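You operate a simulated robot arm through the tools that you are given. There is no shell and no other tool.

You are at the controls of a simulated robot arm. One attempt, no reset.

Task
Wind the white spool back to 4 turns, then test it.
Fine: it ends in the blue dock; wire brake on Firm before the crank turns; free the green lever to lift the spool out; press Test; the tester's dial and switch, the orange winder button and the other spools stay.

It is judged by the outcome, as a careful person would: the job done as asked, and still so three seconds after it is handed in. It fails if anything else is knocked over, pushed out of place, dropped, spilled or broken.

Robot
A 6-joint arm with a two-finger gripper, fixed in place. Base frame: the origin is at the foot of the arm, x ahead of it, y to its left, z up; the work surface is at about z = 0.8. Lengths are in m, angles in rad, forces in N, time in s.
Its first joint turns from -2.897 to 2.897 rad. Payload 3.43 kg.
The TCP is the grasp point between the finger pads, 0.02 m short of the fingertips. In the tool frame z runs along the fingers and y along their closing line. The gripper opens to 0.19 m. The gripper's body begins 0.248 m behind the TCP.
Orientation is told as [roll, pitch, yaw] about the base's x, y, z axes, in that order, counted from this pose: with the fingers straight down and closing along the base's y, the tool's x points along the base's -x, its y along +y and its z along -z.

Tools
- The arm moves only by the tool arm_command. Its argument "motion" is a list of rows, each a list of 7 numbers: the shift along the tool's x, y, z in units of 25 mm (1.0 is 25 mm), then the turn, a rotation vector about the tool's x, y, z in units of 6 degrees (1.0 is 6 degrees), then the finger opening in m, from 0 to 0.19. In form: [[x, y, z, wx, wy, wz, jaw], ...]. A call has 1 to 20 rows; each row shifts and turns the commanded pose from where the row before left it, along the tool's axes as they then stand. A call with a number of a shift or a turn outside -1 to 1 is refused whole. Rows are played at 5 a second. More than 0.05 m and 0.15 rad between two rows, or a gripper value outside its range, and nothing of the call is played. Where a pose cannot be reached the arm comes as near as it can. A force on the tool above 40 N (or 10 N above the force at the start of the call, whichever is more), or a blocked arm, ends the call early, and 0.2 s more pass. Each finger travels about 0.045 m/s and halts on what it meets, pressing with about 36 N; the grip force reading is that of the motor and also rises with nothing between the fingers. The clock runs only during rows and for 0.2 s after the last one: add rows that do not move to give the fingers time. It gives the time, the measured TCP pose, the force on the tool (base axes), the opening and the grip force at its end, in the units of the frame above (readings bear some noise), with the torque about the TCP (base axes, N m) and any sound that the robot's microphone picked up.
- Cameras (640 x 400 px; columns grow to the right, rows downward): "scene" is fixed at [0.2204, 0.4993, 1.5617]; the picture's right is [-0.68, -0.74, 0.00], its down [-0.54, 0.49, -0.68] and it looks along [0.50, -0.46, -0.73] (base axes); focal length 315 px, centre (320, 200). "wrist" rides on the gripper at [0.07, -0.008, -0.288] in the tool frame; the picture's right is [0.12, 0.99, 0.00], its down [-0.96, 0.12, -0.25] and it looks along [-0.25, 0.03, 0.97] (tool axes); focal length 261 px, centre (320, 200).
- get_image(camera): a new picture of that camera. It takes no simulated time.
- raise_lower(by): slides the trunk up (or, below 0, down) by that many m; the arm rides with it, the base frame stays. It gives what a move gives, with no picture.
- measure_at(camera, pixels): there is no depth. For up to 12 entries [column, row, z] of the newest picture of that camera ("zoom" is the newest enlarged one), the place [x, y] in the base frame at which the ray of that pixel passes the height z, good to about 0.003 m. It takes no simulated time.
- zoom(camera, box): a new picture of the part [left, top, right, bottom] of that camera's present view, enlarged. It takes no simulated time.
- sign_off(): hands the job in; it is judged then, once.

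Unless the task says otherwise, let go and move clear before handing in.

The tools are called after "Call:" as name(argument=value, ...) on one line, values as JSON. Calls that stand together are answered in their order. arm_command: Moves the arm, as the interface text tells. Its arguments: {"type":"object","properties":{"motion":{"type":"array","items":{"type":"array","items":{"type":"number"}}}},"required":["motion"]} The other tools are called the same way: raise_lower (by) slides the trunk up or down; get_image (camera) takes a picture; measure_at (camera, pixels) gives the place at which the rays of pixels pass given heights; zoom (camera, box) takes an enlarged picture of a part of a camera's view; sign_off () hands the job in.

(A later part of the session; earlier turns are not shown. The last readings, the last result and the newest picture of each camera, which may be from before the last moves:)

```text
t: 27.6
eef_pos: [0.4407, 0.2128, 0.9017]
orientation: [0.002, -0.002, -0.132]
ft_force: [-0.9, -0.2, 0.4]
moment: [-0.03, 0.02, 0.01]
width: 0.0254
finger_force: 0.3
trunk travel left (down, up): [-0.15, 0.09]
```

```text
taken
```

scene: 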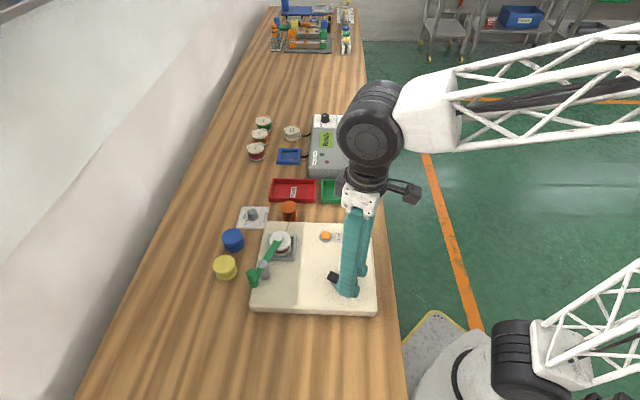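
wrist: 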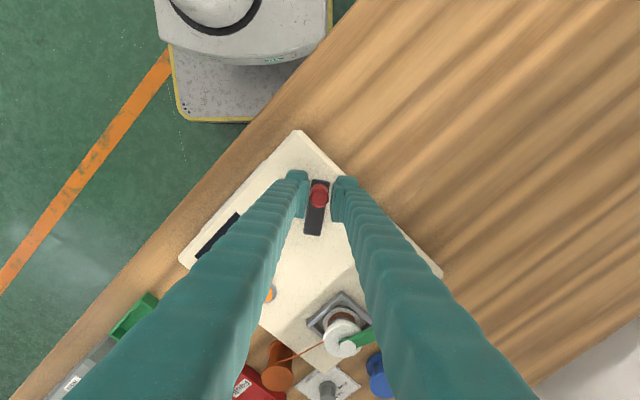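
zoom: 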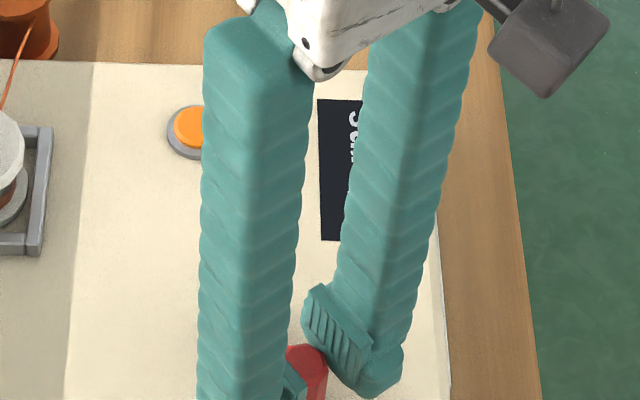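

I'll open, rise, and step aside to read the display without touching the crank.

Call:
arm_command(motion=[[0, 0, 0, 0, 0, 0, 0.05], [0, 0, 0, 0, 0, 0, 0.05], [0, 0, -0.8, 0, 0, 0, 0.05], [0, 0, -0.8, 0, 0, 0, 0.05], [0, 1, -0.4, 0, 0, 0, 0.05], [0, 1, 0, 0, 0, 0, 0.05], [0, 1, 0, 0, 0, 0, 0.05], [0, 0, 0, 0, 0, 0, 0.05]])

Call:
get_image(camera="wrist")

Call:
zoom(camera="scene", box=[250, 220, 390, 310])

```text
t: 29.4
eef_pos: [0.4506, 0.2889, 0.9499]
orientation: [0.0, -0.003, -0.131]
ft_force: [0.4, 0.4, 0.4]
moment: [-0.01, 0.03, -0.01]
width: 0.0499
finger_force: 0.1
trunk travel left (down, up): [-0.15, 0.09]
```

```text
taken
```

wrist: 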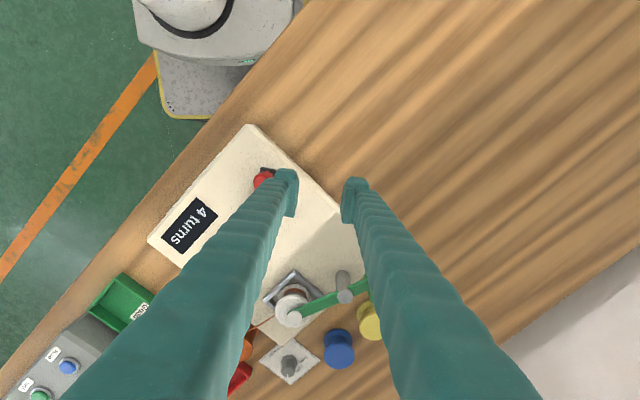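

```text
4.44 times, centred on (320, 265) of scene
```

zoom: 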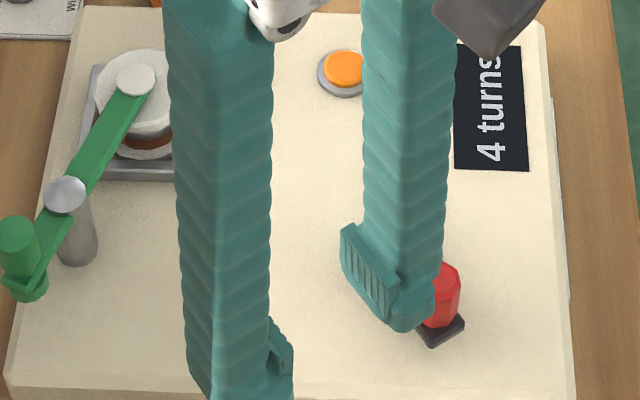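

Still 4 at ≈76° of crank, and 4 at ≈102°. With rounding that implies about 45°/turn, so exact 4.0 lies near 90°. I'll re-cage the knob and turn it CCW to ≈90°.

Call:
arm_command(motion=[[0, -1, 0, 0, 0, 0, 0.05], [0, -1, 0, 0, 0, 0, 0.05], [0, -1, 0, 0, 0, 0, 0.05], [0, 0, 0.7, 0, 0, 0, 0.05], [0, 0, 0.7, 0, 0, 0, 0.05], [0, 0, 0.6, 0, 0, 0, 0.05], [0, 0, 0, 0, 0, 0, 0.035], [0, 0, 0, 0, 0, 0, 0.025], [0, 0, 0, 0, 0, 0, 0.025], [-0.00877, -0.1672, 0, 0, 0, -1, 0.025], [-0.00877, -0.1672, 0, 0, 0, -1, 0.025], [-0.00877, -0.1672, 0, 0, 0, -0.93, 0.025], [0, 0, 0, 0, 0, 0, 0.025]])

Call:
zoom(camera="wrist", box=[160, 120, 370, 250])

Call:
zoom(camera="wrist", box=[270, 150, 370, 250])

Call:
measure_at(camera="zoom", pixels=[[330, 125, 0.869], [290, 340, 0.869]])

```text
t: 32.2
eef_pos: [0.4387, 0.2013, 0.9002]
orientation: [0.002, -0.001, 0.176]
ft_force: [0.2, 0.8, 0.1]
moment: [0.0, -0.02, 0.0]
width: 0.0258
finger_force: 0.5
trunk travel left (down, up): [-0.15, 0.09]
```

```text
3.05 times, centred on (265, 185) of wrist
```

zoom: 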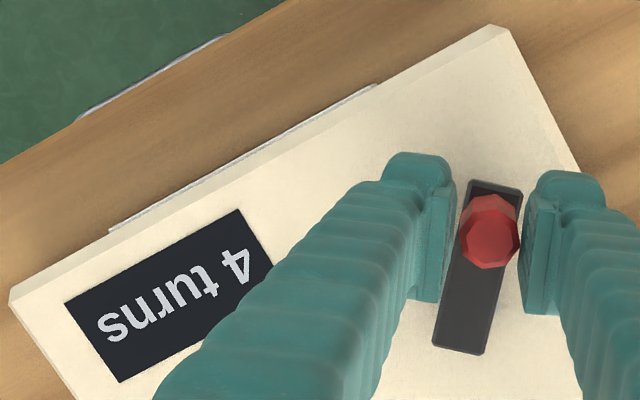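

```text
4.00 times, centred on (320, 200) of wrist
```

zoom: 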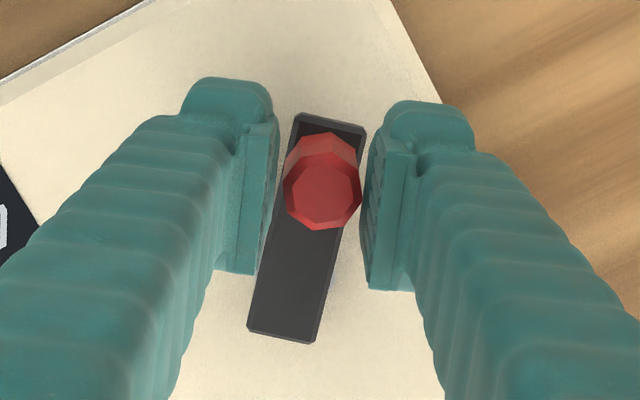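

```text
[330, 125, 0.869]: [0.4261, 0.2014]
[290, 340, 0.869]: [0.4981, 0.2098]
```

Crank is at ≈90° (bar direction ≈ 181–184°) and the display reads 4. I'll release, rise, and go look at the green lever.

Call:
arm_command(motion=[[0, 0, 0, 0, 0, 0, 0.05], [0, 0, 0, 0, 0, 0, 0.05], [0, 0, -1, 0, 0, 0, 0.05], [0, 0, -1, 0, 0, 0, 0.06], [0, 0, -1, 0, 0, 0.84, 0.07], [0, 0, -1, 0, 0, 0.84, 0.08], [0, 0, -1, 0, 0, 0, 0.1], [-0.9, 0.8, 0, 0, 0, 0, 0.1], [-0.9, 0.8, 0, 0, 0, 0, 0.12], [-0.9, 0.8, 0, 0, 0, 0, 0.12], [-0.9, 0.8, 0, 0, 0, 0, 0.12], [-0.9, 0.8, 0, 0, 0, 0, 0.12], [-0.9, 0.8, 0, 0, 0, 0, 0.12], [0, 0, 0, 0, 0, 0, 0.12]])

Call:
get_image(camera="wrist")

Call:
get_image(camera="scene")

Call:
zoom(camera="scene", box=[240, 220, 390, 310])

Call:
zoom(camera="wrist", box=[230, 140, 390, 260])

```text
t: 35.2
eef_pos: [0.5763, 0.3206, 1.0259]
orientation: [0.004, 0.0, -0.002]
ft_force: [-0.8, -0.1, 0.4]
moment: [0.02, 0.0, 0.0]
width: 0.1199
finger_force: 0.0
trunk travel left (down, up): [-0.15, 0.09]
```

```text
taken
```

wrist: 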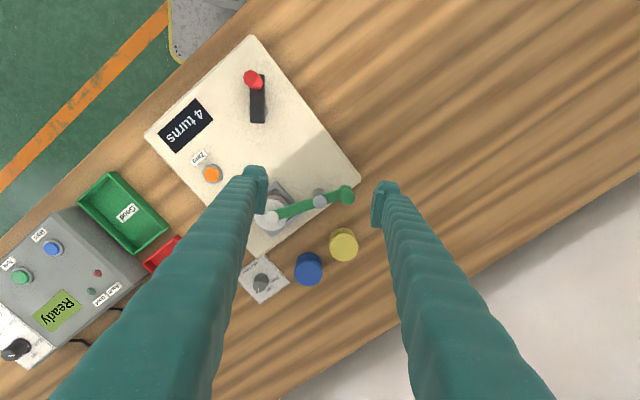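

```text
taken
```

scene: 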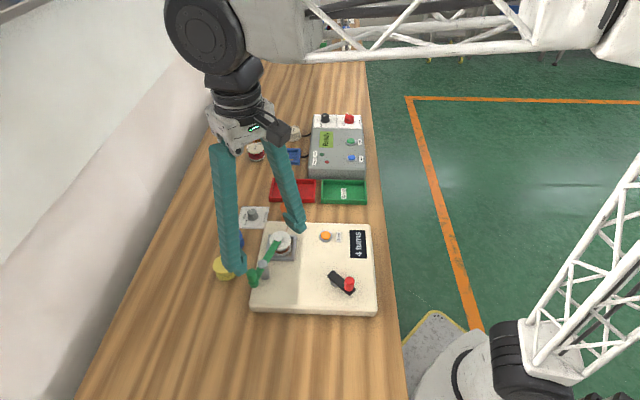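

```text
4.27 times, centred on (315, 265) of scene
```

zoom: 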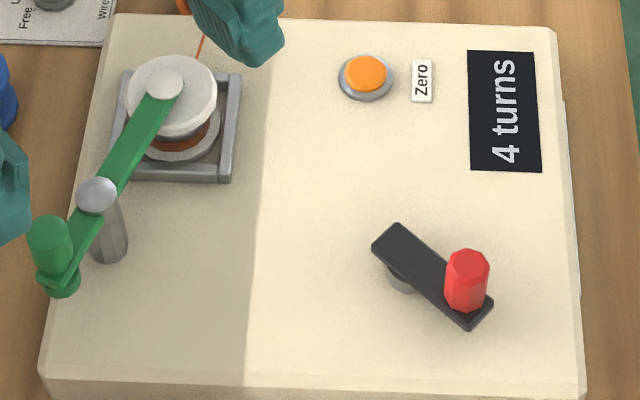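

```text
3.33 times, centred on (310, 200) of wrist
```

zoom: 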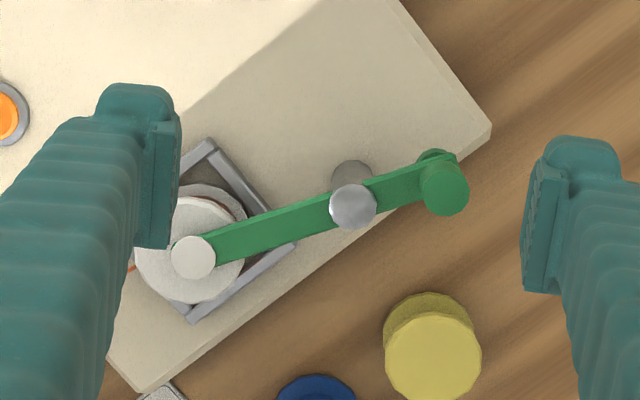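

The display shows "4 turns" clearly. Now I'll triangulate the lever parts (handle, post, boss) and check the crank angle.

Call:
zoom(camera="scene", box=[240, 220, 390, 310])

Call:
measure_at(camera="zoom", pixels=[[467, 326, 0.869], [491, 299, 0.869], [373, 247, 0.869], [397, 224, 0.869], [49, 230, 0.93], [49, 230, 0.9], [98, 195, 0.93], [98, 195, 0.9], [165, 83, 0.93], [165, 83, 0.9], [65, 285, 0.87], [108, 255, 0.86]])

Call:
measure_at(camera="wrist", pixels=[[347.8, 197, 0.93], [347.8, 197, 0.9], [319.9, 202.1, 0.93], [319.9, 202.1, 0.9], [272.2, 217.1, 0.93], [272.2, 217.1, 0.9], [342.5, 244, 0.84], [308, 268, 0.84]])

```text
4.27 times, centred on (315, 265) of scene
```

zoom: 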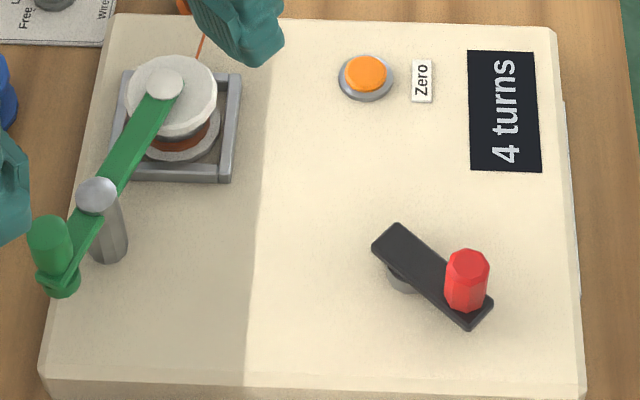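

```text
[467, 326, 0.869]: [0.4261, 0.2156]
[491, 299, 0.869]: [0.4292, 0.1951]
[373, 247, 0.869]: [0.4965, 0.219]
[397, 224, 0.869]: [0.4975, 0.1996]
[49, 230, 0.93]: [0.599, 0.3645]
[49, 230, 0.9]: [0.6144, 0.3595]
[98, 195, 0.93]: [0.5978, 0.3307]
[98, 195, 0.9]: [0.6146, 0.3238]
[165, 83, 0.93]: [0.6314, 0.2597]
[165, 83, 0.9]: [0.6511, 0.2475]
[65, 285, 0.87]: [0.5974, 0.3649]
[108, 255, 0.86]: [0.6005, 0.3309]
```

```text
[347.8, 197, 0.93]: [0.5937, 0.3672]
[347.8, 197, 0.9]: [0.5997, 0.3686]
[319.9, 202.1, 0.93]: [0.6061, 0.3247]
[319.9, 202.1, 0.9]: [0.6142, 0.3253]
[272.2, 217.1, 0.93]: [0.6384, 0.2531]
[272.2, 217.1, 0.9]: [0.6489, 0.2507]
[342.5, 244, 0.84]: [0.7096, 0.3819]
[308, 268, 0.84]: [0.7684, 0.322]
```

Crank angle ≈89.5° — good. Lever handle top is at ≈(0.591, 0.367, 0.945), pivot post (0.613, 0.325), boss over the spool (0.646, 0.251, 0.909). I'll align the tool (yaw ≈ -62°) over the handle so the pads push tangentially.

Call:
arm_command(motion=[[-0.2, 0.6, 0, 0, 0, 0.94, 0.1], [-0.25, 0.6, 0, 0, 0, 0.94, 0.07], [-0.5, 0.3, 0, 0, 0, 0.94, 0.05], [-0.4, 0.2, 0, 0, 0, 0.94, 0.05], [0, 0, 0, 0, 0, 0.94, 0.05], [0, 0, 0, 0, 0, 0.94, 0.05], [0, 0, 0, 0, 0, 0.94, 0.05], [0, 0, 0, 0, 0, 0.94, 0.05], [0, 0, 0, 0, 0, 0.94, 0.05], [0, 0, 0, 0, 0, 0.94, 0.05], [0, 0, 0, 0, 0, 0.94, 0.05], [0, 0, 0.6, 0, 0, 0, 0.05], [0, 0, 0.6, 0, 0, 0, 0.05], [0, 0, 0, 0, 0, 0, 0.05]])

Call:
get_image(camera="wrist")

Call:
zoom(camera="wrist", box=[260, 140, 380, 260])

Call:
zoom(camera="scene", box=[210, 210, 310, 310])

```text
t: 38.2
eef_pos: [0.6119, 0.3572, 0.995]
orientation: [0.004, 0.0, -1.084]
ft_force: [0.7, 0.3, 0.5]
moment: [-0.01, 0.0, 0.02]
width: 0.0501
finger_force: 0.1
trunk travel left (down, up): [-0.15, 0.09]
```

```text
taken
```

wrist: 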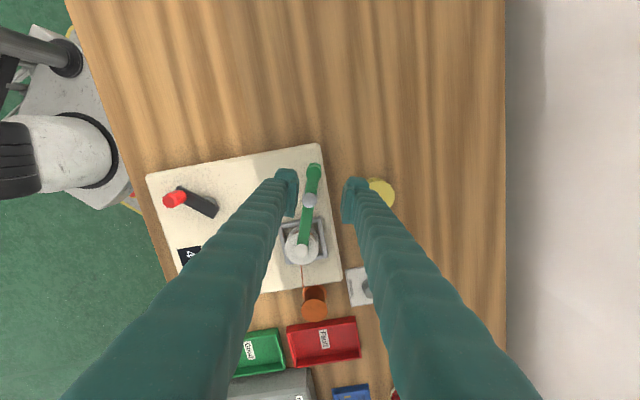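

```text
3.33 times, centred on (320, 200) of wrist
```

zoom: 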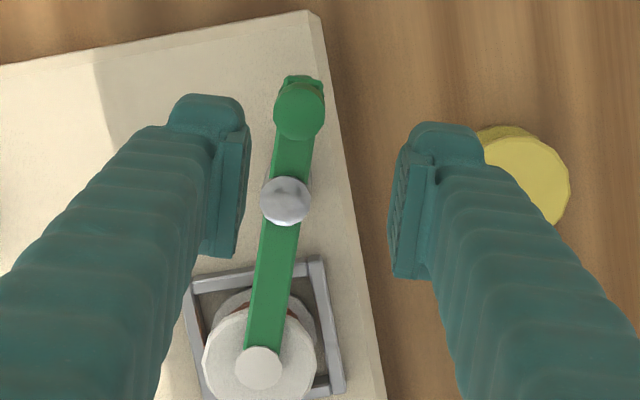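

```text
4.00 times, centred on (260, 260) of scene
```

zoom: 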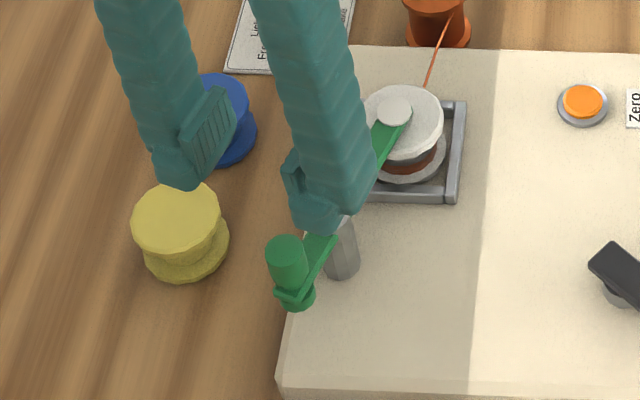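

The move ended slightly off; I'll measure the handle top in this view and then correct.

Call:
measure_at(camera="wrist", pixels=[[314, 173.6, 0.945], [314, 173.6, 0.94], [310, 200, 0.904], [302, 250.3, 0.909]])

Call:
measure_at(camera="zoom", pixels=[[286, 250, 0.945], [394, 112, 0.909], [294, 305, 0.88]])

```text
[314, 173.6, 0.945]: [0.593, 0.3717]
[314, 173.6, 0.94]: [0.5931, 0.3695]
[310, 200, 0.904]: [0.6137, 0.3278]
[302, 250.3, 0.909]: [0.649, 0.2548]
```

```text
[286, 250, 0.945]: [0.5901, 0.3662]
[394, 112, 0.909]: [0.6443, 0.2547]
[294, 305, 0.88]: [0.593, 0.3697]
```

Handle centre ≈(0.592, 0.368). I'll centre on it, descend to z≈0.933 and cage it.

Call:
arm_command(motion=[[0.755, -0.5, 0, 0, 0, 0, 0.05], [0, 0, 0, 0, 0, 0, 0.05], [0, 0, 0.83, 0, 0, 0, 0.05], [0, 0, 0.83, 0, 0, 0, 0.05], [0, 0, 0.82, 0, 0, 0, 0.05], [0, 0, 0, 0, 0, 0, 0.04], [0, 0, 0, 0, 0, 0, 0.028], [0, 0, 0, 0, 0, 0, 0.028], [0, 0, 0, 0, 0, 0, 0.028]])

Call:
zoom(camera="wrist", box=[260, 140, 380, 260])

Call:
zoom(camera="scene", box=[210, 210, 310, 310])

```text
t: 40.2
eef_pos: [0.5933, 0.3689, 0.9333]
orientation: [0.005, -0.001, -1.083]
ft_force: [0.0, -0.2, 0.7]
moment: [-0.02, -0.03, 0.02]
width: 0.028
finger_force: 0.0
trunk travel left (down, up): [-0.15, 0.09]
```

```text
3.33 times, centred on (320, 200) of wrist
```

zoom: 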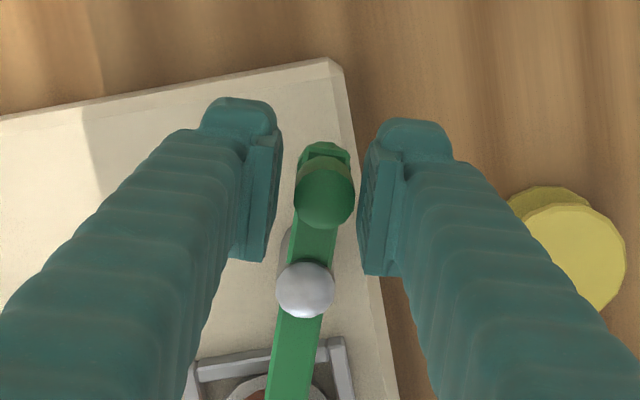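

```text
4.00 times, centred on (260, 260) of scene
```

zoom: 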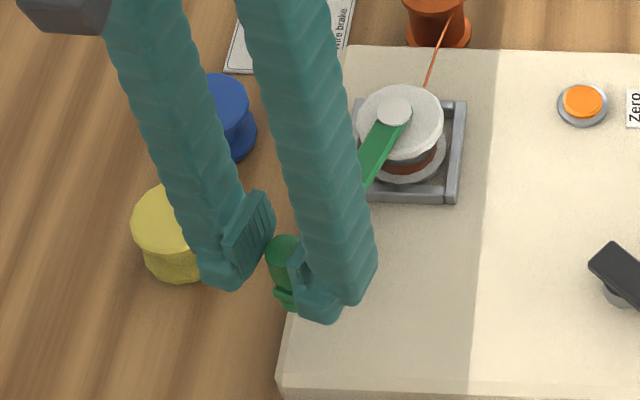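

The handle is caged. I'll test counter-clockwise by ~18° and watch the force.

Call:
arm_command(motion=[[0, 0, 0, 0, 0, 0, 0.024], [-0.0103, -0.1968, 0, 0, 0, -1, 0.024], [-0.0103, -0.1968, 0, 0, 0, -1, 0.024], [-0.0103, -0.1968, 0, 0, 0, -1, 0.024]])

Call:
zoom(camera="wrist", box=[260, 140, 380, 260])

Call:
zoom(camera="scene", box=[210, 210, 310, 310])

```text
t: 41.2
eef_pos: [0.5838, 0.3605, 0.9343]
orientation: [0.006, 0.001, -0.768]
ft_force: [34.7, 16.4, 0.9]
moment: [0.1, -0.3, -0.16]
width: 0.0445
finger_force: 18.3
trunk travel left (down, up): [-0.15, 0.09]
```

```text
3.33 times, centred on (320, 200) of wrist
```

zoom: 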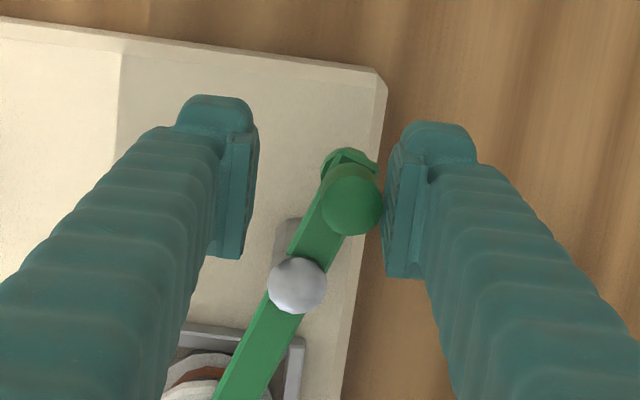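

```text
4.00 times, centred on (260, 260) of scene
```

zoom: 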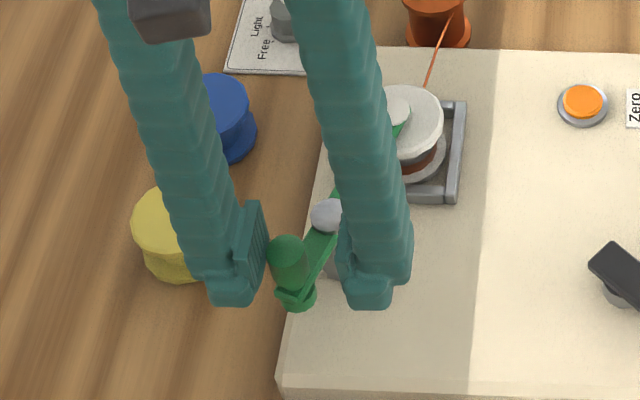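

The lever did not move counter-clockwise: 35 N, and the finger was forced open. I'll back off to the start and try clockwise instead.

Call:
arm_command(motion=[[-0.0103, 0.1968, 0, 0, 0, 1, 0.035], [-0.0103, 0.1968, 0, 0, 0, 1, 0.03], [-0.0103, 0.1968, 0, 0, 0, 1, 0.03], [0, 0, 0, 0, 0, 0, 0.024], [0, 0, 0, 0, 0, 0, 0.024]])

Call:
zoom(camera="wrist", box=[260, 140, 380, 260])

```text
t: 42.4
eef_pos: [0.5917, 0.3684, 0.9338]
orientation: [0.002, 0.0, -1.084]
ft_force: [2.7, -0.2, -0.7]
moment: [0.02, -0.01, 0.02]
width: 0.0256
finger_force: 0.9
trunk travel left (down, up): [-0.15, 0.09]
```

```text
3.33 times, centred on (320, 200) of wrist
```

zoom: 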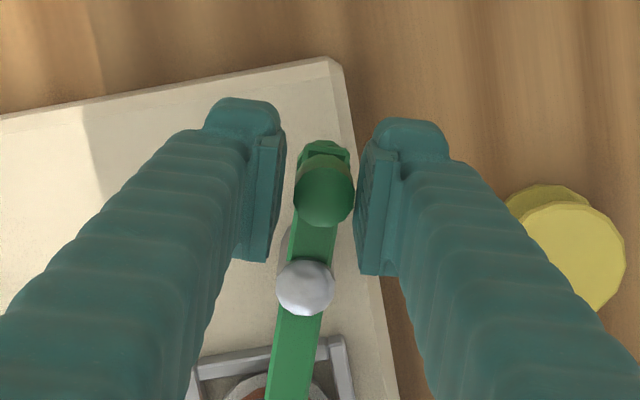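

Nothing shifted. Now testing clockwise by ~18°.

Call:
arm_command(motion=[[-0.0103, 0.1968, 0, 0, 0, 1, 0.024], [-0.0103, 0.1968, 0, 0, 0, 1, 0.024], [-0.0103, 0.1968, 0, 0, 0, 1, 0.024]])

Call:
zoom(camera="wrist", box=[260, 140, 380, 260])

Call:
zoom(camera="scene", box=[210, 210, 310, 310])

```text
t: 43.2
eef_pos: [0.6065, 0.373, 0.9348]
orientation: [0.003, 0.002, -1.399]
ft_force: [0.2, -0.5, 0.0]
moment: [0.02, -0.01, -0.01]
width: 0.0239
finger_force: 0.0
trunk travel left (down, up): [-0.15, 0.09]
```

```text
3.33 times, centred on (320, 200) of wrist
```

zoom: 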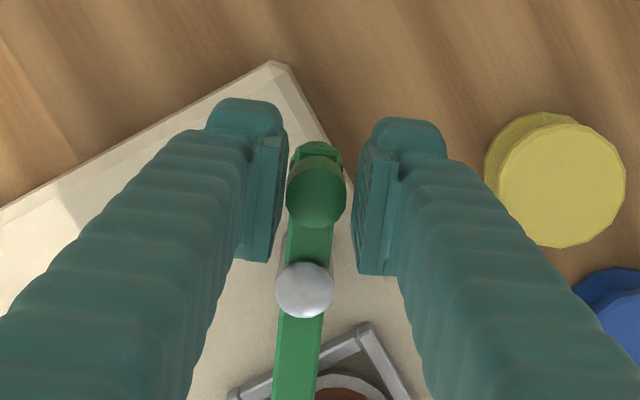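

```text
4.00 times, centred on (260, 260) of scene
```

zoom: 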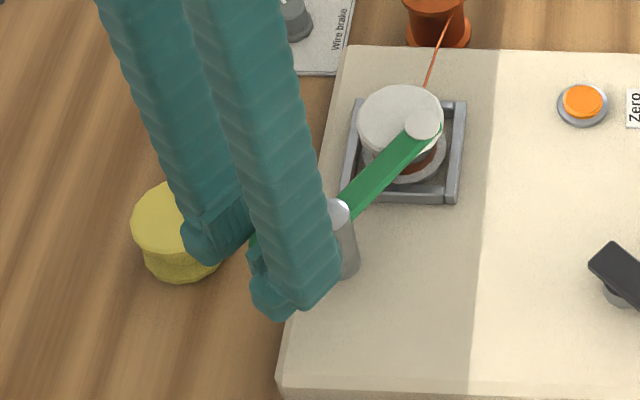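

Clockwise moves freely. Continuing clockwise another 48°.

Call:
arm_command(motion=[[-0.0103, 0.1968, 0, 0, 0, 1, 0.024], [-0.0103, 0.1968, 0, 0, 0, 1, 0.024], [-0.0103, 0.1968, 0, 0, 0, 1, 0.024], [-0.0103, 0.1968, 0, 0, 0, 1, 0.024], [-0.0103, 0.1968, 0, 0, 0, 1, 0.024], [-0.0103, 0.1968, 0, 0, 0, 1, 0.024], [-0.0103, 0.1968, 0, 0, 0, 1, 0.024], [-0.0103, 0.1968, 0, 0, 0, 1, 0.024]])

Call:
zoom(camera="wrist", box=[260, 140, 380, 260])

Call:
zoom(camera="scene", box=[210, 210, 310, 310])

```text
t: 45.0
eef_pos: [0.643, 0.3627, 0.934]
orientation: [0.0, 0.002, -2.236]
ft_force: [0.0, -0.5, -1.0]
moment: [-0.01, -0.02, -0.04]
width: 0.0241
finger_force: 0.1
trunk travel left (down, up): [-0.15, 0.09]
```

```text
3.33 times, centred on (320, 200) of wrist
```

zoom: 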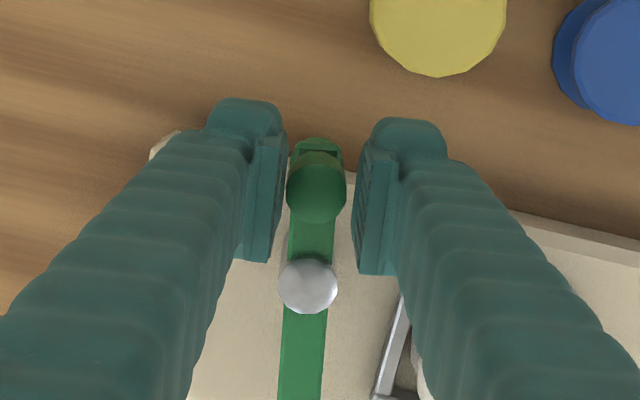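

```text
4.00 times, centred on (260, 260) of scene
```

zoom: 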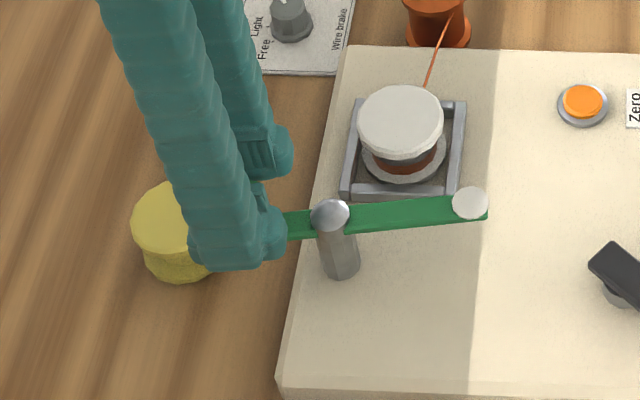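

The lever is clear of the spool. I'll swing it another ~30° for more gripper clearance.

Call:
arm_command(motion=[[-0.0103, 0.1968, 0, 0, 0, 1, 0.024], [-0.0103, 0.1968, 0, 0, 0, 1, 0.024], [-0.0103, 0.1968, 0, 0, 0, 1, 0.024], [-0.0103, 0.1968, 0, 0, 0, 1, 0.024]])

Call:
zoom(camera="scene", box=[210, 210, 310, 310])

```text
t: 45.9
eef_pos: [0.6601, 0.3445, 0.9351]
orientation: [-0.029, 0.009, -2.522]
ft_force: [-20.3, 40.9, -1.9]
moment: [0.48, -0.07, -0.25]
width: 0.0493
finger_force: 22.5
out of reach, approached as far as the arm can: row 3, 4
trunk travel left (down, up): [-0.15, 0.09]
stopped in row 4: the force on the tool passed its limit at 47 N (the readings are from after the stop); the commanded pose is now the measured one
```

```text
4.00 times, centred on (260, 260) of scene
```

zoom: 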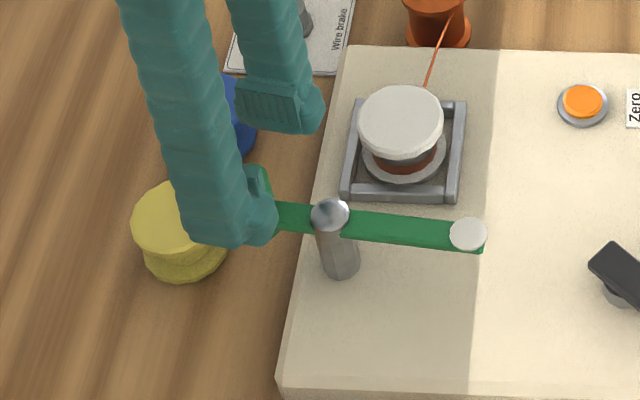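

The lever is now at its open stop (and my wrist near its limit). I'll release, rise, and rotate back.

Call:
arm_command(motion=[[0, -0.15, 0, 0, 0, -0.3, 0.05], [0, 0, 0, 0, 0, 0, 0.06], [0, 0, 0, 0, 0, 0, 0.06], [0, 0, -0.8, 0, 0, 0, 0.06], [0, 0, -0.8, 0, 0, 0, 0.06], [0, 0, -0.8, 0, 0, 0, 0.06], [0, 0, -0.8, 0, 0, -1, 0.06], [0, 0, 0, 0, 0, -1, 0.06], [0, 0, 0, 0, 0, -1, 0.06], [0, 0, 0, 0, 0, -1, 0.06], [0, 0, 0, 0, 0, -1, 0.06], [0, 0, 0, 0, 0, -1, 0.06], [0, 0, 0, 0, 0, -1, 0.06], [0, 0, 0, 0, 0, -1, 0.06], [0, 0, 0, 0, 0, -1, 0.06], [0, 0, 0, 0, 0, -1, 0.06], [0, 0, 0, 0, 0, -1, 0.06], [0, 0, 0, 0, 0, -1, 0.06], [0, 0, 0, 0, 0, -1, 0.06], [0, 0, 0, 0, 0, -1, 0.06]])

Call:
get_image(camera="wrist")

Call:
get_image(camera="scene")

Call:
zoom(camera="scene", box=[210, 210, 310, 310])

```text
t: 50.1
eef_pos: [0.6609, 0.3412, 1.0152]
orientation: [0.006, 0.028, -1.024]
ft_force: [0.1, 0.2, -0.2]
moment: [0.02, 0.04, -0.03]
width: 0.0599
finger_force: 0.2
trunk travel left (down, up): [-0.15, 0.09]
```

```text
taken
```

wrist: 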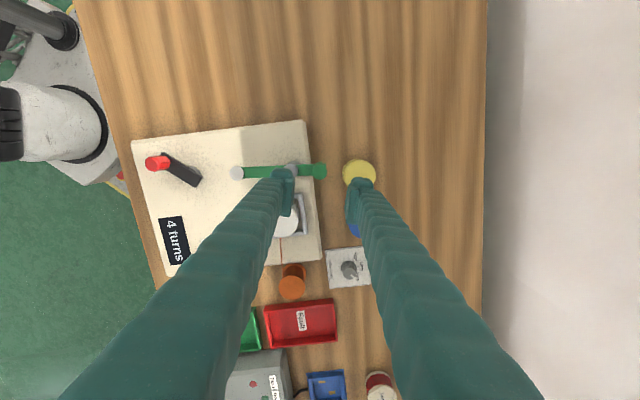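

```text
taken
```

scene: 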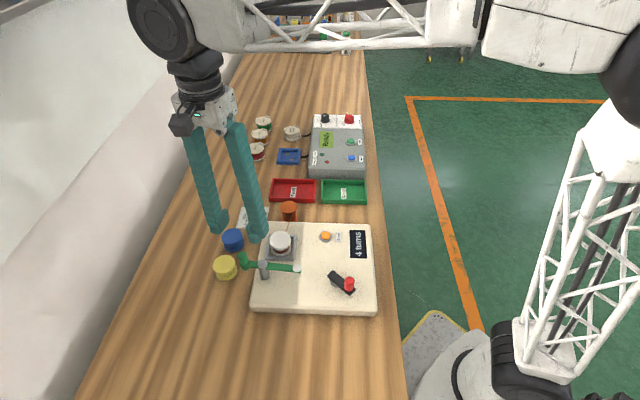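

```text
4.00 times, centred on (260, 260) of scene
```

zoom: 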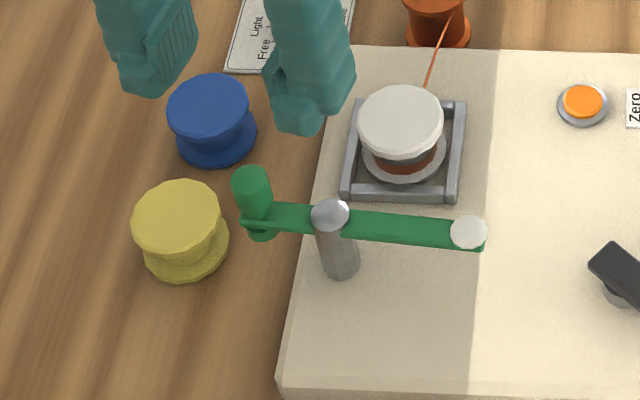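

The lever is open at its stop, with the spool exposed. Before grasping I'll straighten the tool and check the dock's exact location and my reach there (it is near the 0.98 m limit).

Call:
arm_command(motion=[[0, 0, -0.2, 0.057, -0.267, 0, 0.06], [0, 0, 0, 0, 0, 0, 0.06]])

Call:
arm_command(motion=[[0, 0, -0.5, 0, 0, -1, 0.06], [0, 0, -0.5, 0, 0, -1, 0.06], [0, 0, 0, 0, 0, -1, 0.06], [0, 0, 0, 0, 0, -1, 0.06], [0, 0, 0, 0, 0, -1, 0.06], [0, 0, 0, 0, 0, -1, 0.06], [0, 0, 0, 0, 0, -1, 0.06], [0, 0, 0, 0, 0, -1, 0.06], [0, 0, 0, 0, 0, -1, 0.06], [0, 0, 0, 0, 0, -0.78, 0.06], [0, 0, 0, 0, 0, 0, 0.06]])

```text
t: 50.7
eef_pos: [0.662, 0.339, 1.0204]
orientation: [-0.001, -0.002, -1.027]
ft_force: [-1.1, -0.3, -0.1]
moment: [0.0, 0.03, -0.01]
width: 0.0601
finger_force: 0.1
trunk travel left (down, up): [-0.15, 0.09]
```

```text
t: 53.1
eef_pos: [0.66, 0.3393, 1.0454]
orientation: [0.0, -0.001, -0.002]
ft_force: [-0.1, -0.9, 0.0]
moment: [0.0, -0.01, -0.01]
width: 0.06
finger_force: 0.0
trunk travel left (down, up): [-0.15, 0.09]
```

Orientation is straight again. Moving over towards the dock to look.

Call:
arm_command(motion=[[-0.65, -0.925, 0, 0, 0, 0, 0.06], [-0.65, -0.925, 0, 0, 0, 0, 0.06], [-0.65, -0.925, 0, 0, 0, 0, 0.06], [-0.65, -0.925, 0, 0, 0, 0, 0.06], [-0.65, -0.925, 0, 0, 0, 0, 0.06], [-0.65, -0.925, 0, 0, 0, 0, 0.06], [-0.65, -0.925, 0, 0, 0, 0, 0.06], [-0.65, -0.925, 0, 0, 0, 0, 0.06], [-0.65, -0.925, 0, 0, 0, 0, 0.06], [-0.65, -0.925, 0, 0, 0, 0, 0.06], [-0.65, -0.925, 0, 0, 0, 0, 0.06], [-0.65, -0.925, 0, 0, 0, 0, 0.06], [-0.65, -0.925, 0, 0, 0, 0, 0.06], [-0.65, -0.925, 0, 0, 0, 0, 0.06], [-0.65, -0.925, 0, 0, 0, 0, 0.06], [-0.65, -0.925, 0, 0, 0, 0, 0.06], [0, 0, 0, 0, 0, 0, 0.06]])

Call:
get_image(camera="wrist")

Call:
get_image(camera="scene")

Call:
zoom(camera="wrist", box=[220, 140, 400, 260])

Call:
zoom(camera="scene", box=[240, 210, 330, 280])

```text
t: 56.7
eef_pos: [0.9185, -0.0319, 1.0459]
orientation: [0.001, 0.002, -0.003]
ft_force: [1.2, 0.2, -0.5]
moment: [0.04, 0.04, -0.01]
width: 0.0599
finger_force: 0.1
trunk travel left (down, up): [-0.15, 0.09]
```

```text
taken
```

wrist: 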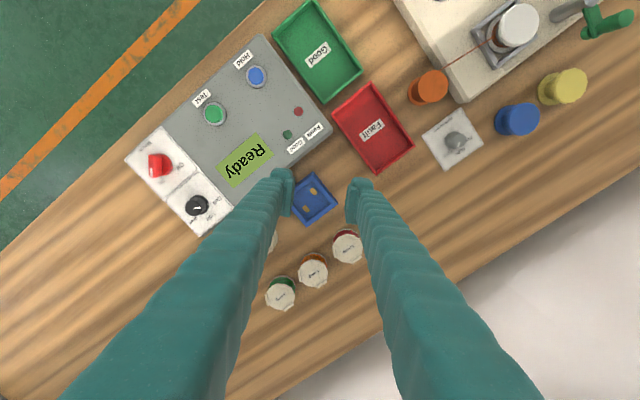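

```text
taken
```

scene: 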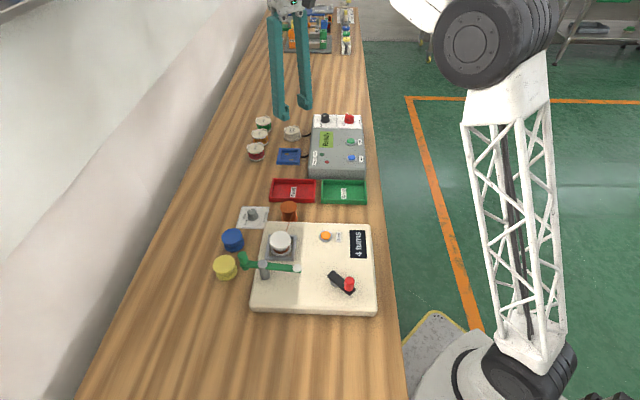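

```text
3.33 times, centred on (310, 200) of wrist
```

zoom: 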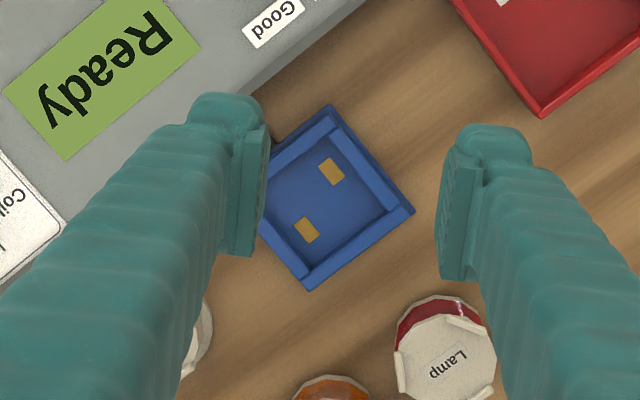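

```text
5.71 times, centred on (285, 245) of scene
```

zoom: 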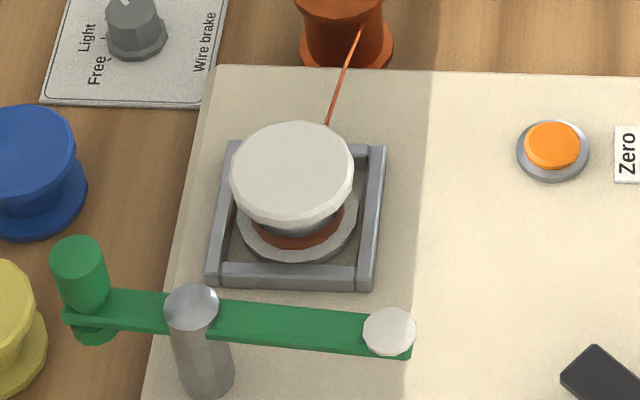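

I can see the dock with its two contacts (wrist zoom (331,171), (306,230)). Measuring the dock and spool positions.

Call:
measure_at(camera="wrist", pixels=[[309.6, 200.2, 0.805], [309.6, 200.2, 0.81], [313, 171.5, 0.82], [338.5, 203, 0.82], [306.4, 227, 0.82], [214, 114, 0.88], [214, 114, 0.87]])

Call:
measure_at(camera="zoom", pixels=[[292, 170, 0.9], [298, 225, 0.862], [235, 143, 0.875], [386, 147, 0.875], [208, 280, 0.875], [371, 285, 0.875], [390, 330, 0.909]])

Call:
zoom(camera="scene", box=[265, 135, 315, 175])

Call:
measure_at(camera="zoom", pixels=[[320, 200, 0.805], [150, 100, 0.82]])

```text
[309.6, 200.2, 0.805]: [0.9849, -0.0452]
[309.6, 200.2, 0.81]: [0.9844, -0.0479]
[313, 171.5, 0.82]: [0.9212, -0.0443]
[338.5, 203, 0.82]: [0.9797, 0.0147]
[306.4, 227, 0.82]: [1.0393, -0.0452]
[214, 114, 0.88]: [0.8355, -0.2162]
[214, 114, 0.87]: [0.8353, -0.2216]
```

```text
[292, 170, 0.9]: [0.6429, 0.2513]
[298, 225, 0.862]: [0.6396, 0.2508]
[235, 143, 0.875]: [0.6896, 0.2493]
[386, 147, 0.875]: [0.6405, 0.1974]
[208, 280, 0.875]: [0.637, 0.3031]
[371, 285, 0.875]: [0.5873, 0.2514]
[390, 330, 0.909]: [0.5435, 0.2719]
```

```text
10.00 times, centred on (290, 155) of scene
```

zoom: 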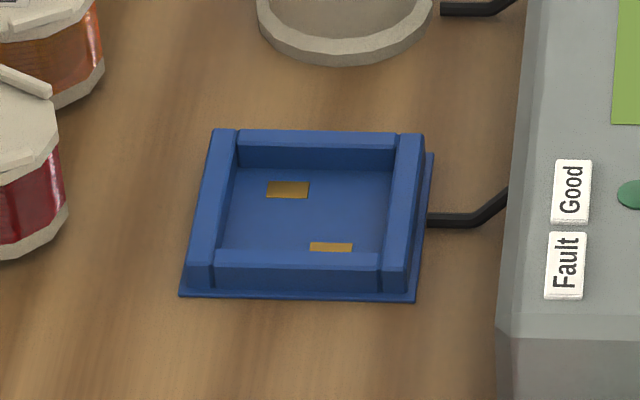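

```text
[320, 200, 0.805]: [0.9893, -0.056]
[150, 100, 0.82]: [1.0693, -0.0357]
```

Dock centre ≈(0.985, -0.047), spool centre ≈(0.640, 0.2505). I'll measure the surrounding objects to choose a finger direction for the dock.

Call:
measure_at(camera="wrist", pixels=[[347, 248, 0.84], [313, 273, 0.84], [272, 240, 0.83], [331, 130, 0.86], [264, 185, 0.86], [234, 207, 0.86], [377, 172, 0.82], [331, 110, 0.82], [300, 190, 0.815], [290, 216, 0.815], [288, 195, 0.81]])

Call:
measure_at(camera="scene", pixels=[[256, 150, 0.84], [260, 134, 0.84], [291, 131, 0.83], [310, 175, 0.85], [312, 150, 0.86], [308, 178, 0.8], [315, 180, 0.82]])

Call:
zoom(camera="scene", box=[240, 110, 340, 190])

```text
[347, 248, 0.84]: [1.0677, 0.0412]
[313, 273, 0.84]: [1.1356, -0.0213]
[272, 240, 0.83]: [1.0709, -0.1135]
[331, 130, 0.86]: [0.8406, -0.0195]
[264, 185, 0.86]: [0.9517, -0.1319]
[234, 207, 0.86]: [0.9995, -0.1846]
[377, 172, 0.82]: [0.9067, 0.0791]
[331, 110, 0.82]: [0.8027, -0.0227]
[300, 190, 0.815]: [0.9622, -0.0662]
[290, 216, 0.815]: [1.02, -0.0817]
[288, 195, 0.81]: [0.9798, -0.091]
```

```text
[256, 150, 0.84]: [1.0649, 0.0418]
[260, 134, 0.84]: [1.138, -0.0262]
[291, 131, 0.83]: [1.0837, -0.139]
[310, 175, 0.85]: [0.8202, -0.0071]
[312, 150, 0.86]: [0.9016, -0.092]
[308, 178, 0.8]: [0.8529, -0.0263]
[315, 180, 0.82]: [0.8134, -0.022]
```

```text
5.00 times, centred on (290, 150) of scene
```

zoom: 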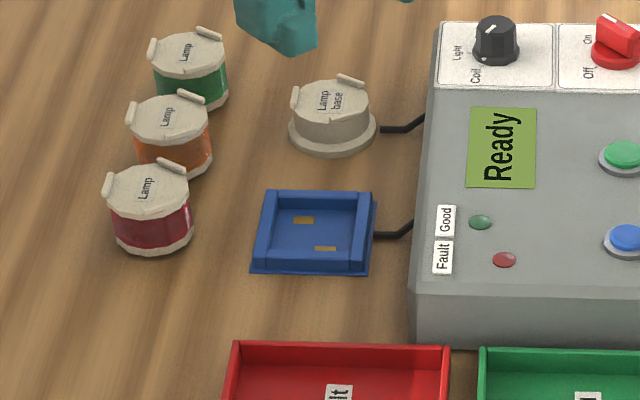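

There is ≥80 mm clearance around the dock. I'll test reach over the dock first: move above it, then down to z≈0.87 with empty, open fingers.

Call:
arm_command(motion=[[-0.67, -0.15, 0, 0, 0, 0, 0.07], [-0.67, -0.15, 0, 0, 0, 0, 0.07], [-0.67, -0.15, 0, 0, 0, 0, 0.07], [-0.65, -0.13, 0, 0, 0, 0, 0.07], [0, 0, 0.8, 0, 0, 0, 0.07], [0, 0, 0.8, 0, 0, 0, 0.07], [0, 0, 0, 0, 0, 0, 0.07]])

```text
t: 58.3
eef_pos: [0.9858, -0.0469, 1.0056]
orientation: [0.001, 0.001, -0.002]
ft_force: [-1.3, -0.3, 0.7]
moment: [-0.01, -0.01, -0.01]
width: 0.0699
finger_force: 0.1
trunk travel left (down, up): [-0.15, 0.09]
```

Reach is fine at z 1.0. Continuing down towards 0.87.

Call:
arm_command(motion=[[0, 0, 0.8, 0, 0, 0, 0.07], [0, 0, 0.8, 0, 0, 0, 0.07], [0, 0, 0.8, 0, 0, 0, 0.07], [0, 0, 0.8, 0, 0, 0, 0.07], [0, 0, 0.8, 0, 0, 0, 0.07], [0, 0, 0.8, 0, 0, 0, 0.07], [0, 0, 0.6, 0, 0, 0, 0.07], [0, 0, 0, 0, 0, 0, 0.07]])

Call:
zoom(camera="wrist", box=[250, 140, 390, 260])

Call:
zoom(camera="scene", box=[240, 110, 340, 190])

```text
t: 60.1
eef_pos: [0.9856, -0.0469, 0.8707]
orientation: [0.001, -0.003, -0.002]
ft_force: [0.5, 0.4, 0.4]
moment: [0.02, 0.0, -0.02]
width: 0.07
finger_force: 0.0
trunk travel left (down, up): [-0.15, 0.09]
```

```text
3.33 times, centred on (320, 200) of wrist
```

zoom: 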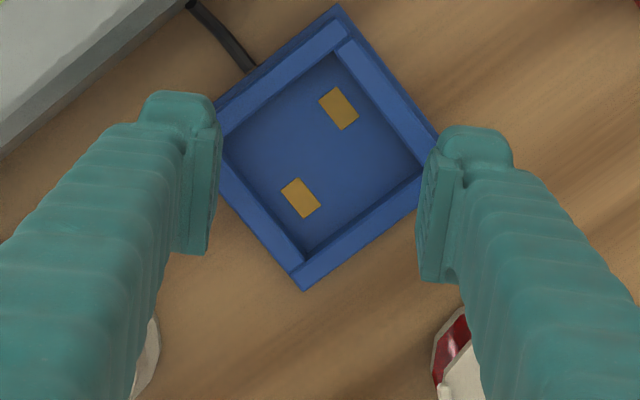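

```text
5.00 times, centred on (290, 150) of scene
```

zoom: 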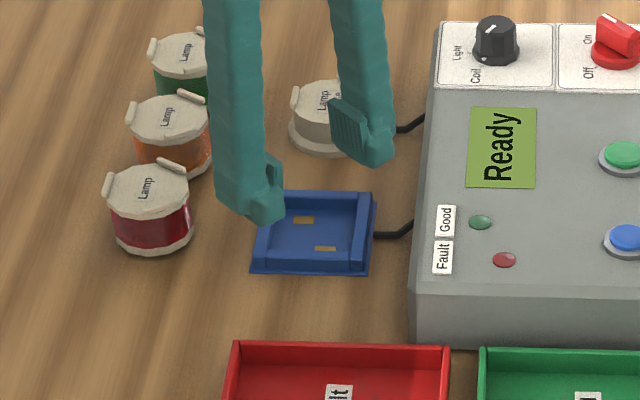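

Reach is fine at the dock. I'll refine the dock centre from this closer view.

Call:
zoom(camera="wrist", box=[250, 140, 390, 260])

Call:
measure_at(camera="zoom", pixels=[[319, 153, 0.806], [338, 108, 0.806], [300, 198, 0.806], [337, 52, 0.806], [305, 248, 0.806], [337, 8, 0.804], [303, 290, 0.804], [345, 42, 0.822], [300, 262, 0.822], [420, 178, 0.806], [225, 135, 0.806]])

```text
3.33 times, centred on (320, 200) of wrist
```

zoom: 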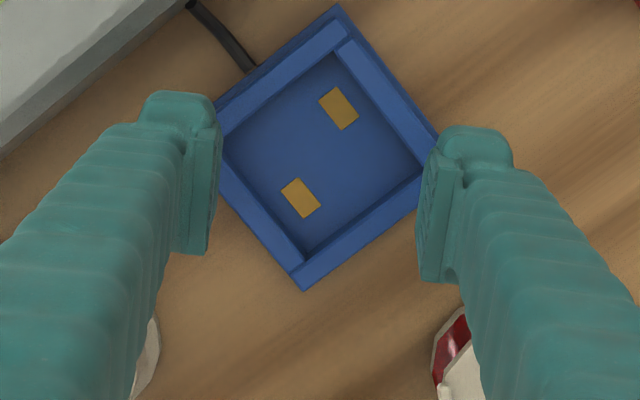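

```text
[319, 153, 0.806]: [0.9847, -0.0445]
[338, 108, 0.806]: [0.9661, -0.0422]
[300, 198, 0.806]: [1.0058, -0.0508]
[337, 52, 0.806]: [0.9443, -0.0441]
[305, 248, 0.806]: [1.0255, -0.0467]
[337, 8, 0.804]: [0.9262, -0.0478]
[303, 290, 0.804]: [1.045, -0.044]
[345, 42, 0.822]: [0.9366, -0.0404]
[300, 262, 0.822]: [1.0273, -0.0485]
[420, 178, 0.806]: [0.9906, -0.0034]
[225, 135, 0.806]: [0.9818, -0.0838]
```

Dock centre refined to (0.985, -0.045), with ≈57 mm inner width. Now I'll rise and return over the spool.

Call:
arm_command(motion=[[0, 0, -1, 0, 0, 0, 0.07], [0, 0, -1, 0, 0, 0, 0.07], [0, 0, -1, 0, 0, 0, 0.07], [0, 0, -1, 0, 0, 0, 0.07], [0, 0, -1, 0, 0, 0, 0.07], [0, 0, -1, 0, 0, 0, 0.07], [0, 0, 0, 0, 0, 0, 0.07]])

Call:
arm_command(motion=[[0.92, 0.79, 0, 0, 0, 0, 0.07], [0.92, 0.79, 0, 0, 0, 0, 0.07], [0.92, 0.79, 0, 0, 0, 0, 0.07], [0.92, 0.79, 0, 0, 0, 0, 0.07], [0.92, 0.79, 0, 0, 0, 0, 0.07], [0.92, 0.79, 0, 0, 0, 0, 0.07], [0.92, 0.79, 0, 0, 0, 0, 0.07], [0.92, 0.79, 0, 0, 0, 0, 0.07], [0.92, 0.79, 0, 0, 0, 0, 0.07], [0.92, 0.79, 0, 0, 0, 0, 0.07], [0.92, 0.79, 0, 0, 0, 0, 0.07], [0.92, 0.79, 0, 0, 0, 0, 0.07], [0.92, 0.79, 0, 0, 0, 0, 0.07], [0.92, 0.79, 0, 0, 0, 0, 0.07], [0.92, 0.79, 0, 0, 0, 0, 0.07], [0, 0, 0, 0, 0, 0, 0.07]])

Call:
arm_command(motion=[[0, 0, 0, 0, 0, 0.94, 0.07], [0, 0, 0, 0, 0, 0.94, 0.07], [0, 0, 0, 0, 0, 0.94, 0.07], [0, 0, 0, 0, 0, 0.94, 0.07], [0, 0, 0.6, 0, 0, 0.94, 0.07], [0, 0, 0.6, 0, 0, 0.94, 0.07], [0, 0, 0.6, 0, 0, 0.94, 0.07], [0, 0, 0, 0, 0, 0.92, 0.07], [0, 0, 0, 0, 0, 0, 0.07]])

Call:
get_image(camera="wrist")

Call:
zoom(camera="scene", box=[240, 200, 340, 280])

Call:
zoom(camera="wrist", box=[260, 140, 380, 260])

```text
t: 61.7
eef_pos: [0.9846, -0.0456, 1.0207]
orientation: [0.0, 0.0, -0.003]
ft_force: [0.2, -0.3, -1.0]
moment: [0.0, -0.02, -0.02]
width: 0.0697
finger_force: 0.1
trunk travel left (down, up): [-0.15, 0.09]
```

```text
t: 65.1
eef_pos: [0.64, 0.2514, 1.0222]
orientation: [0.0, -0.002, -0.003]
ft_force: [-0.2, -0.6, 0.7]
moment: [0.03, 0.0, -0.01]
width: 0.0701
finger_force: 0.1
trunk travel left (down, up): [-0.15, 0.09]
```

```text
t: 67.1
eef_pos: [0.6407, 0.2529, 0.9747]
orientation: [0.0, -0.001, -0.789]
ft_force: [0.1, 0.8, -0.3]
moment: [-0.02, -0.02, -0.03]
width: 0.07
finger_force: 0.3
trunk travel left (down, up): [-0.15, 0.09]
```

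```text
taken
```

wrist: 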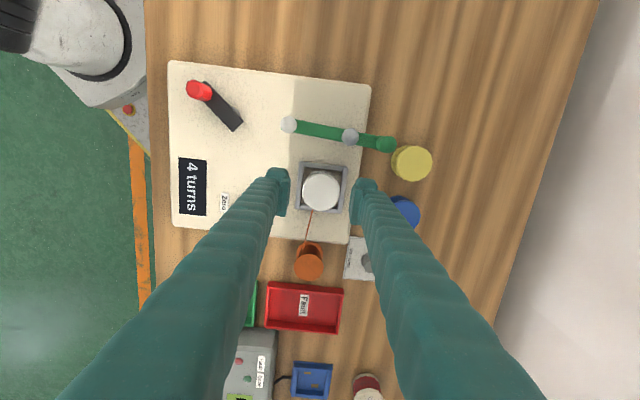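

```text
5.00 times, centred on (290, 240) of scene
```

zoom: 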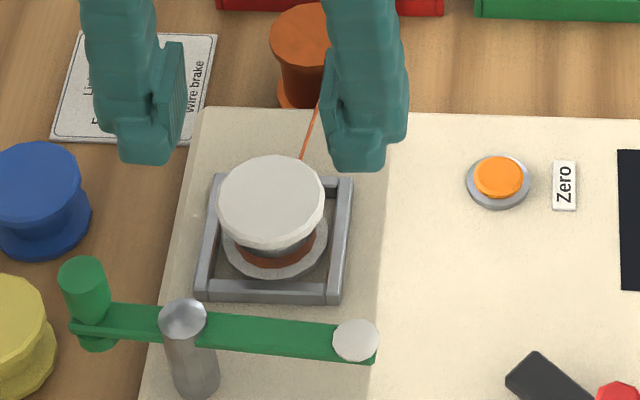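

```text
3.33 times, centred on (320, 200) of wrist
```

zoom: 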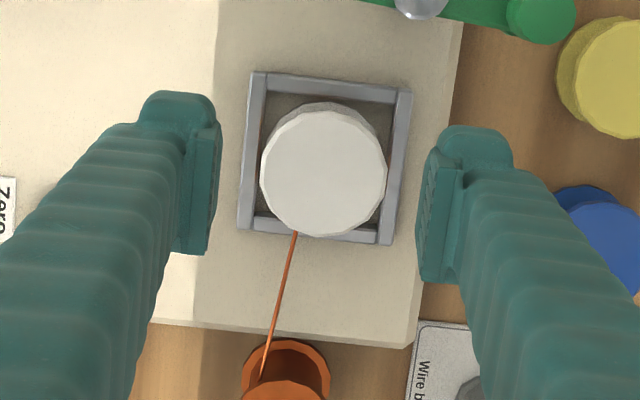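

Triangulating the spool top and nest wall heights from both views.

Call:
measure_at(camera="wrist", pixels=[[320.9, 191, 0.89], [320.9, 191, 0.905], [299.6, 161.6, 0.87], [347.6, 166.4, 0.87], [342.2, 212.9, 0.87], [296, 209, 0.87], [299.6, 161.6, 0.88], [347.6, 166.4, 0.88]])

Call:
measure_at(camera="scene", pixels=[[280.2, 240, 0.89], [280.2, 240, 0.905], [268.6, 235, 0.87], [296.4, 235.6, 0.87], [265.6, 260, 0.87], [293.6, 261, 0.87], [268.6, 235, 0.88], [265.6, 260, 0.88]])

```text
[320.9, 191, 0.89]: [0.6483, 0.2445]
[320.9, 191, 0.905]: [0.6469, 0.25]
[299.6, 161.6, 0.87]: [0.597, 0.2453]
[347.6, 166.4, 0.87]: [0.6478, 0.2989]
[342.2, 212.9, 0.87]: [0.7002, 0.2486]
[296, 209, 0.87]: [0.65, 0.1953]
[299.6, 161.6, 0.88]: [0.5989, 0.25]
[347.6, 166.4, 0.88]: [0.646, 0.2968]
```

```text
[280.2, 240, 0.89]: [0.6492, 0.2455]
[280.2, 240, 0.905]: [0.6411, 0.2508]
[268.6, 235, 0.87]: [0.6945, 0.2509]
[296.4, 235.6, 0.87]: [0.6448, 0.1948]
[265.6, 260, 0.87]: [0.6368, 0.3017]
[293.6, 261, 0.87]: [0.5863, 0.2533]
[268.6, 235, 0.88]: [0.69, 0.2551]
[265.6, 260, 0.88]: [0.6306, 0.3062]
```

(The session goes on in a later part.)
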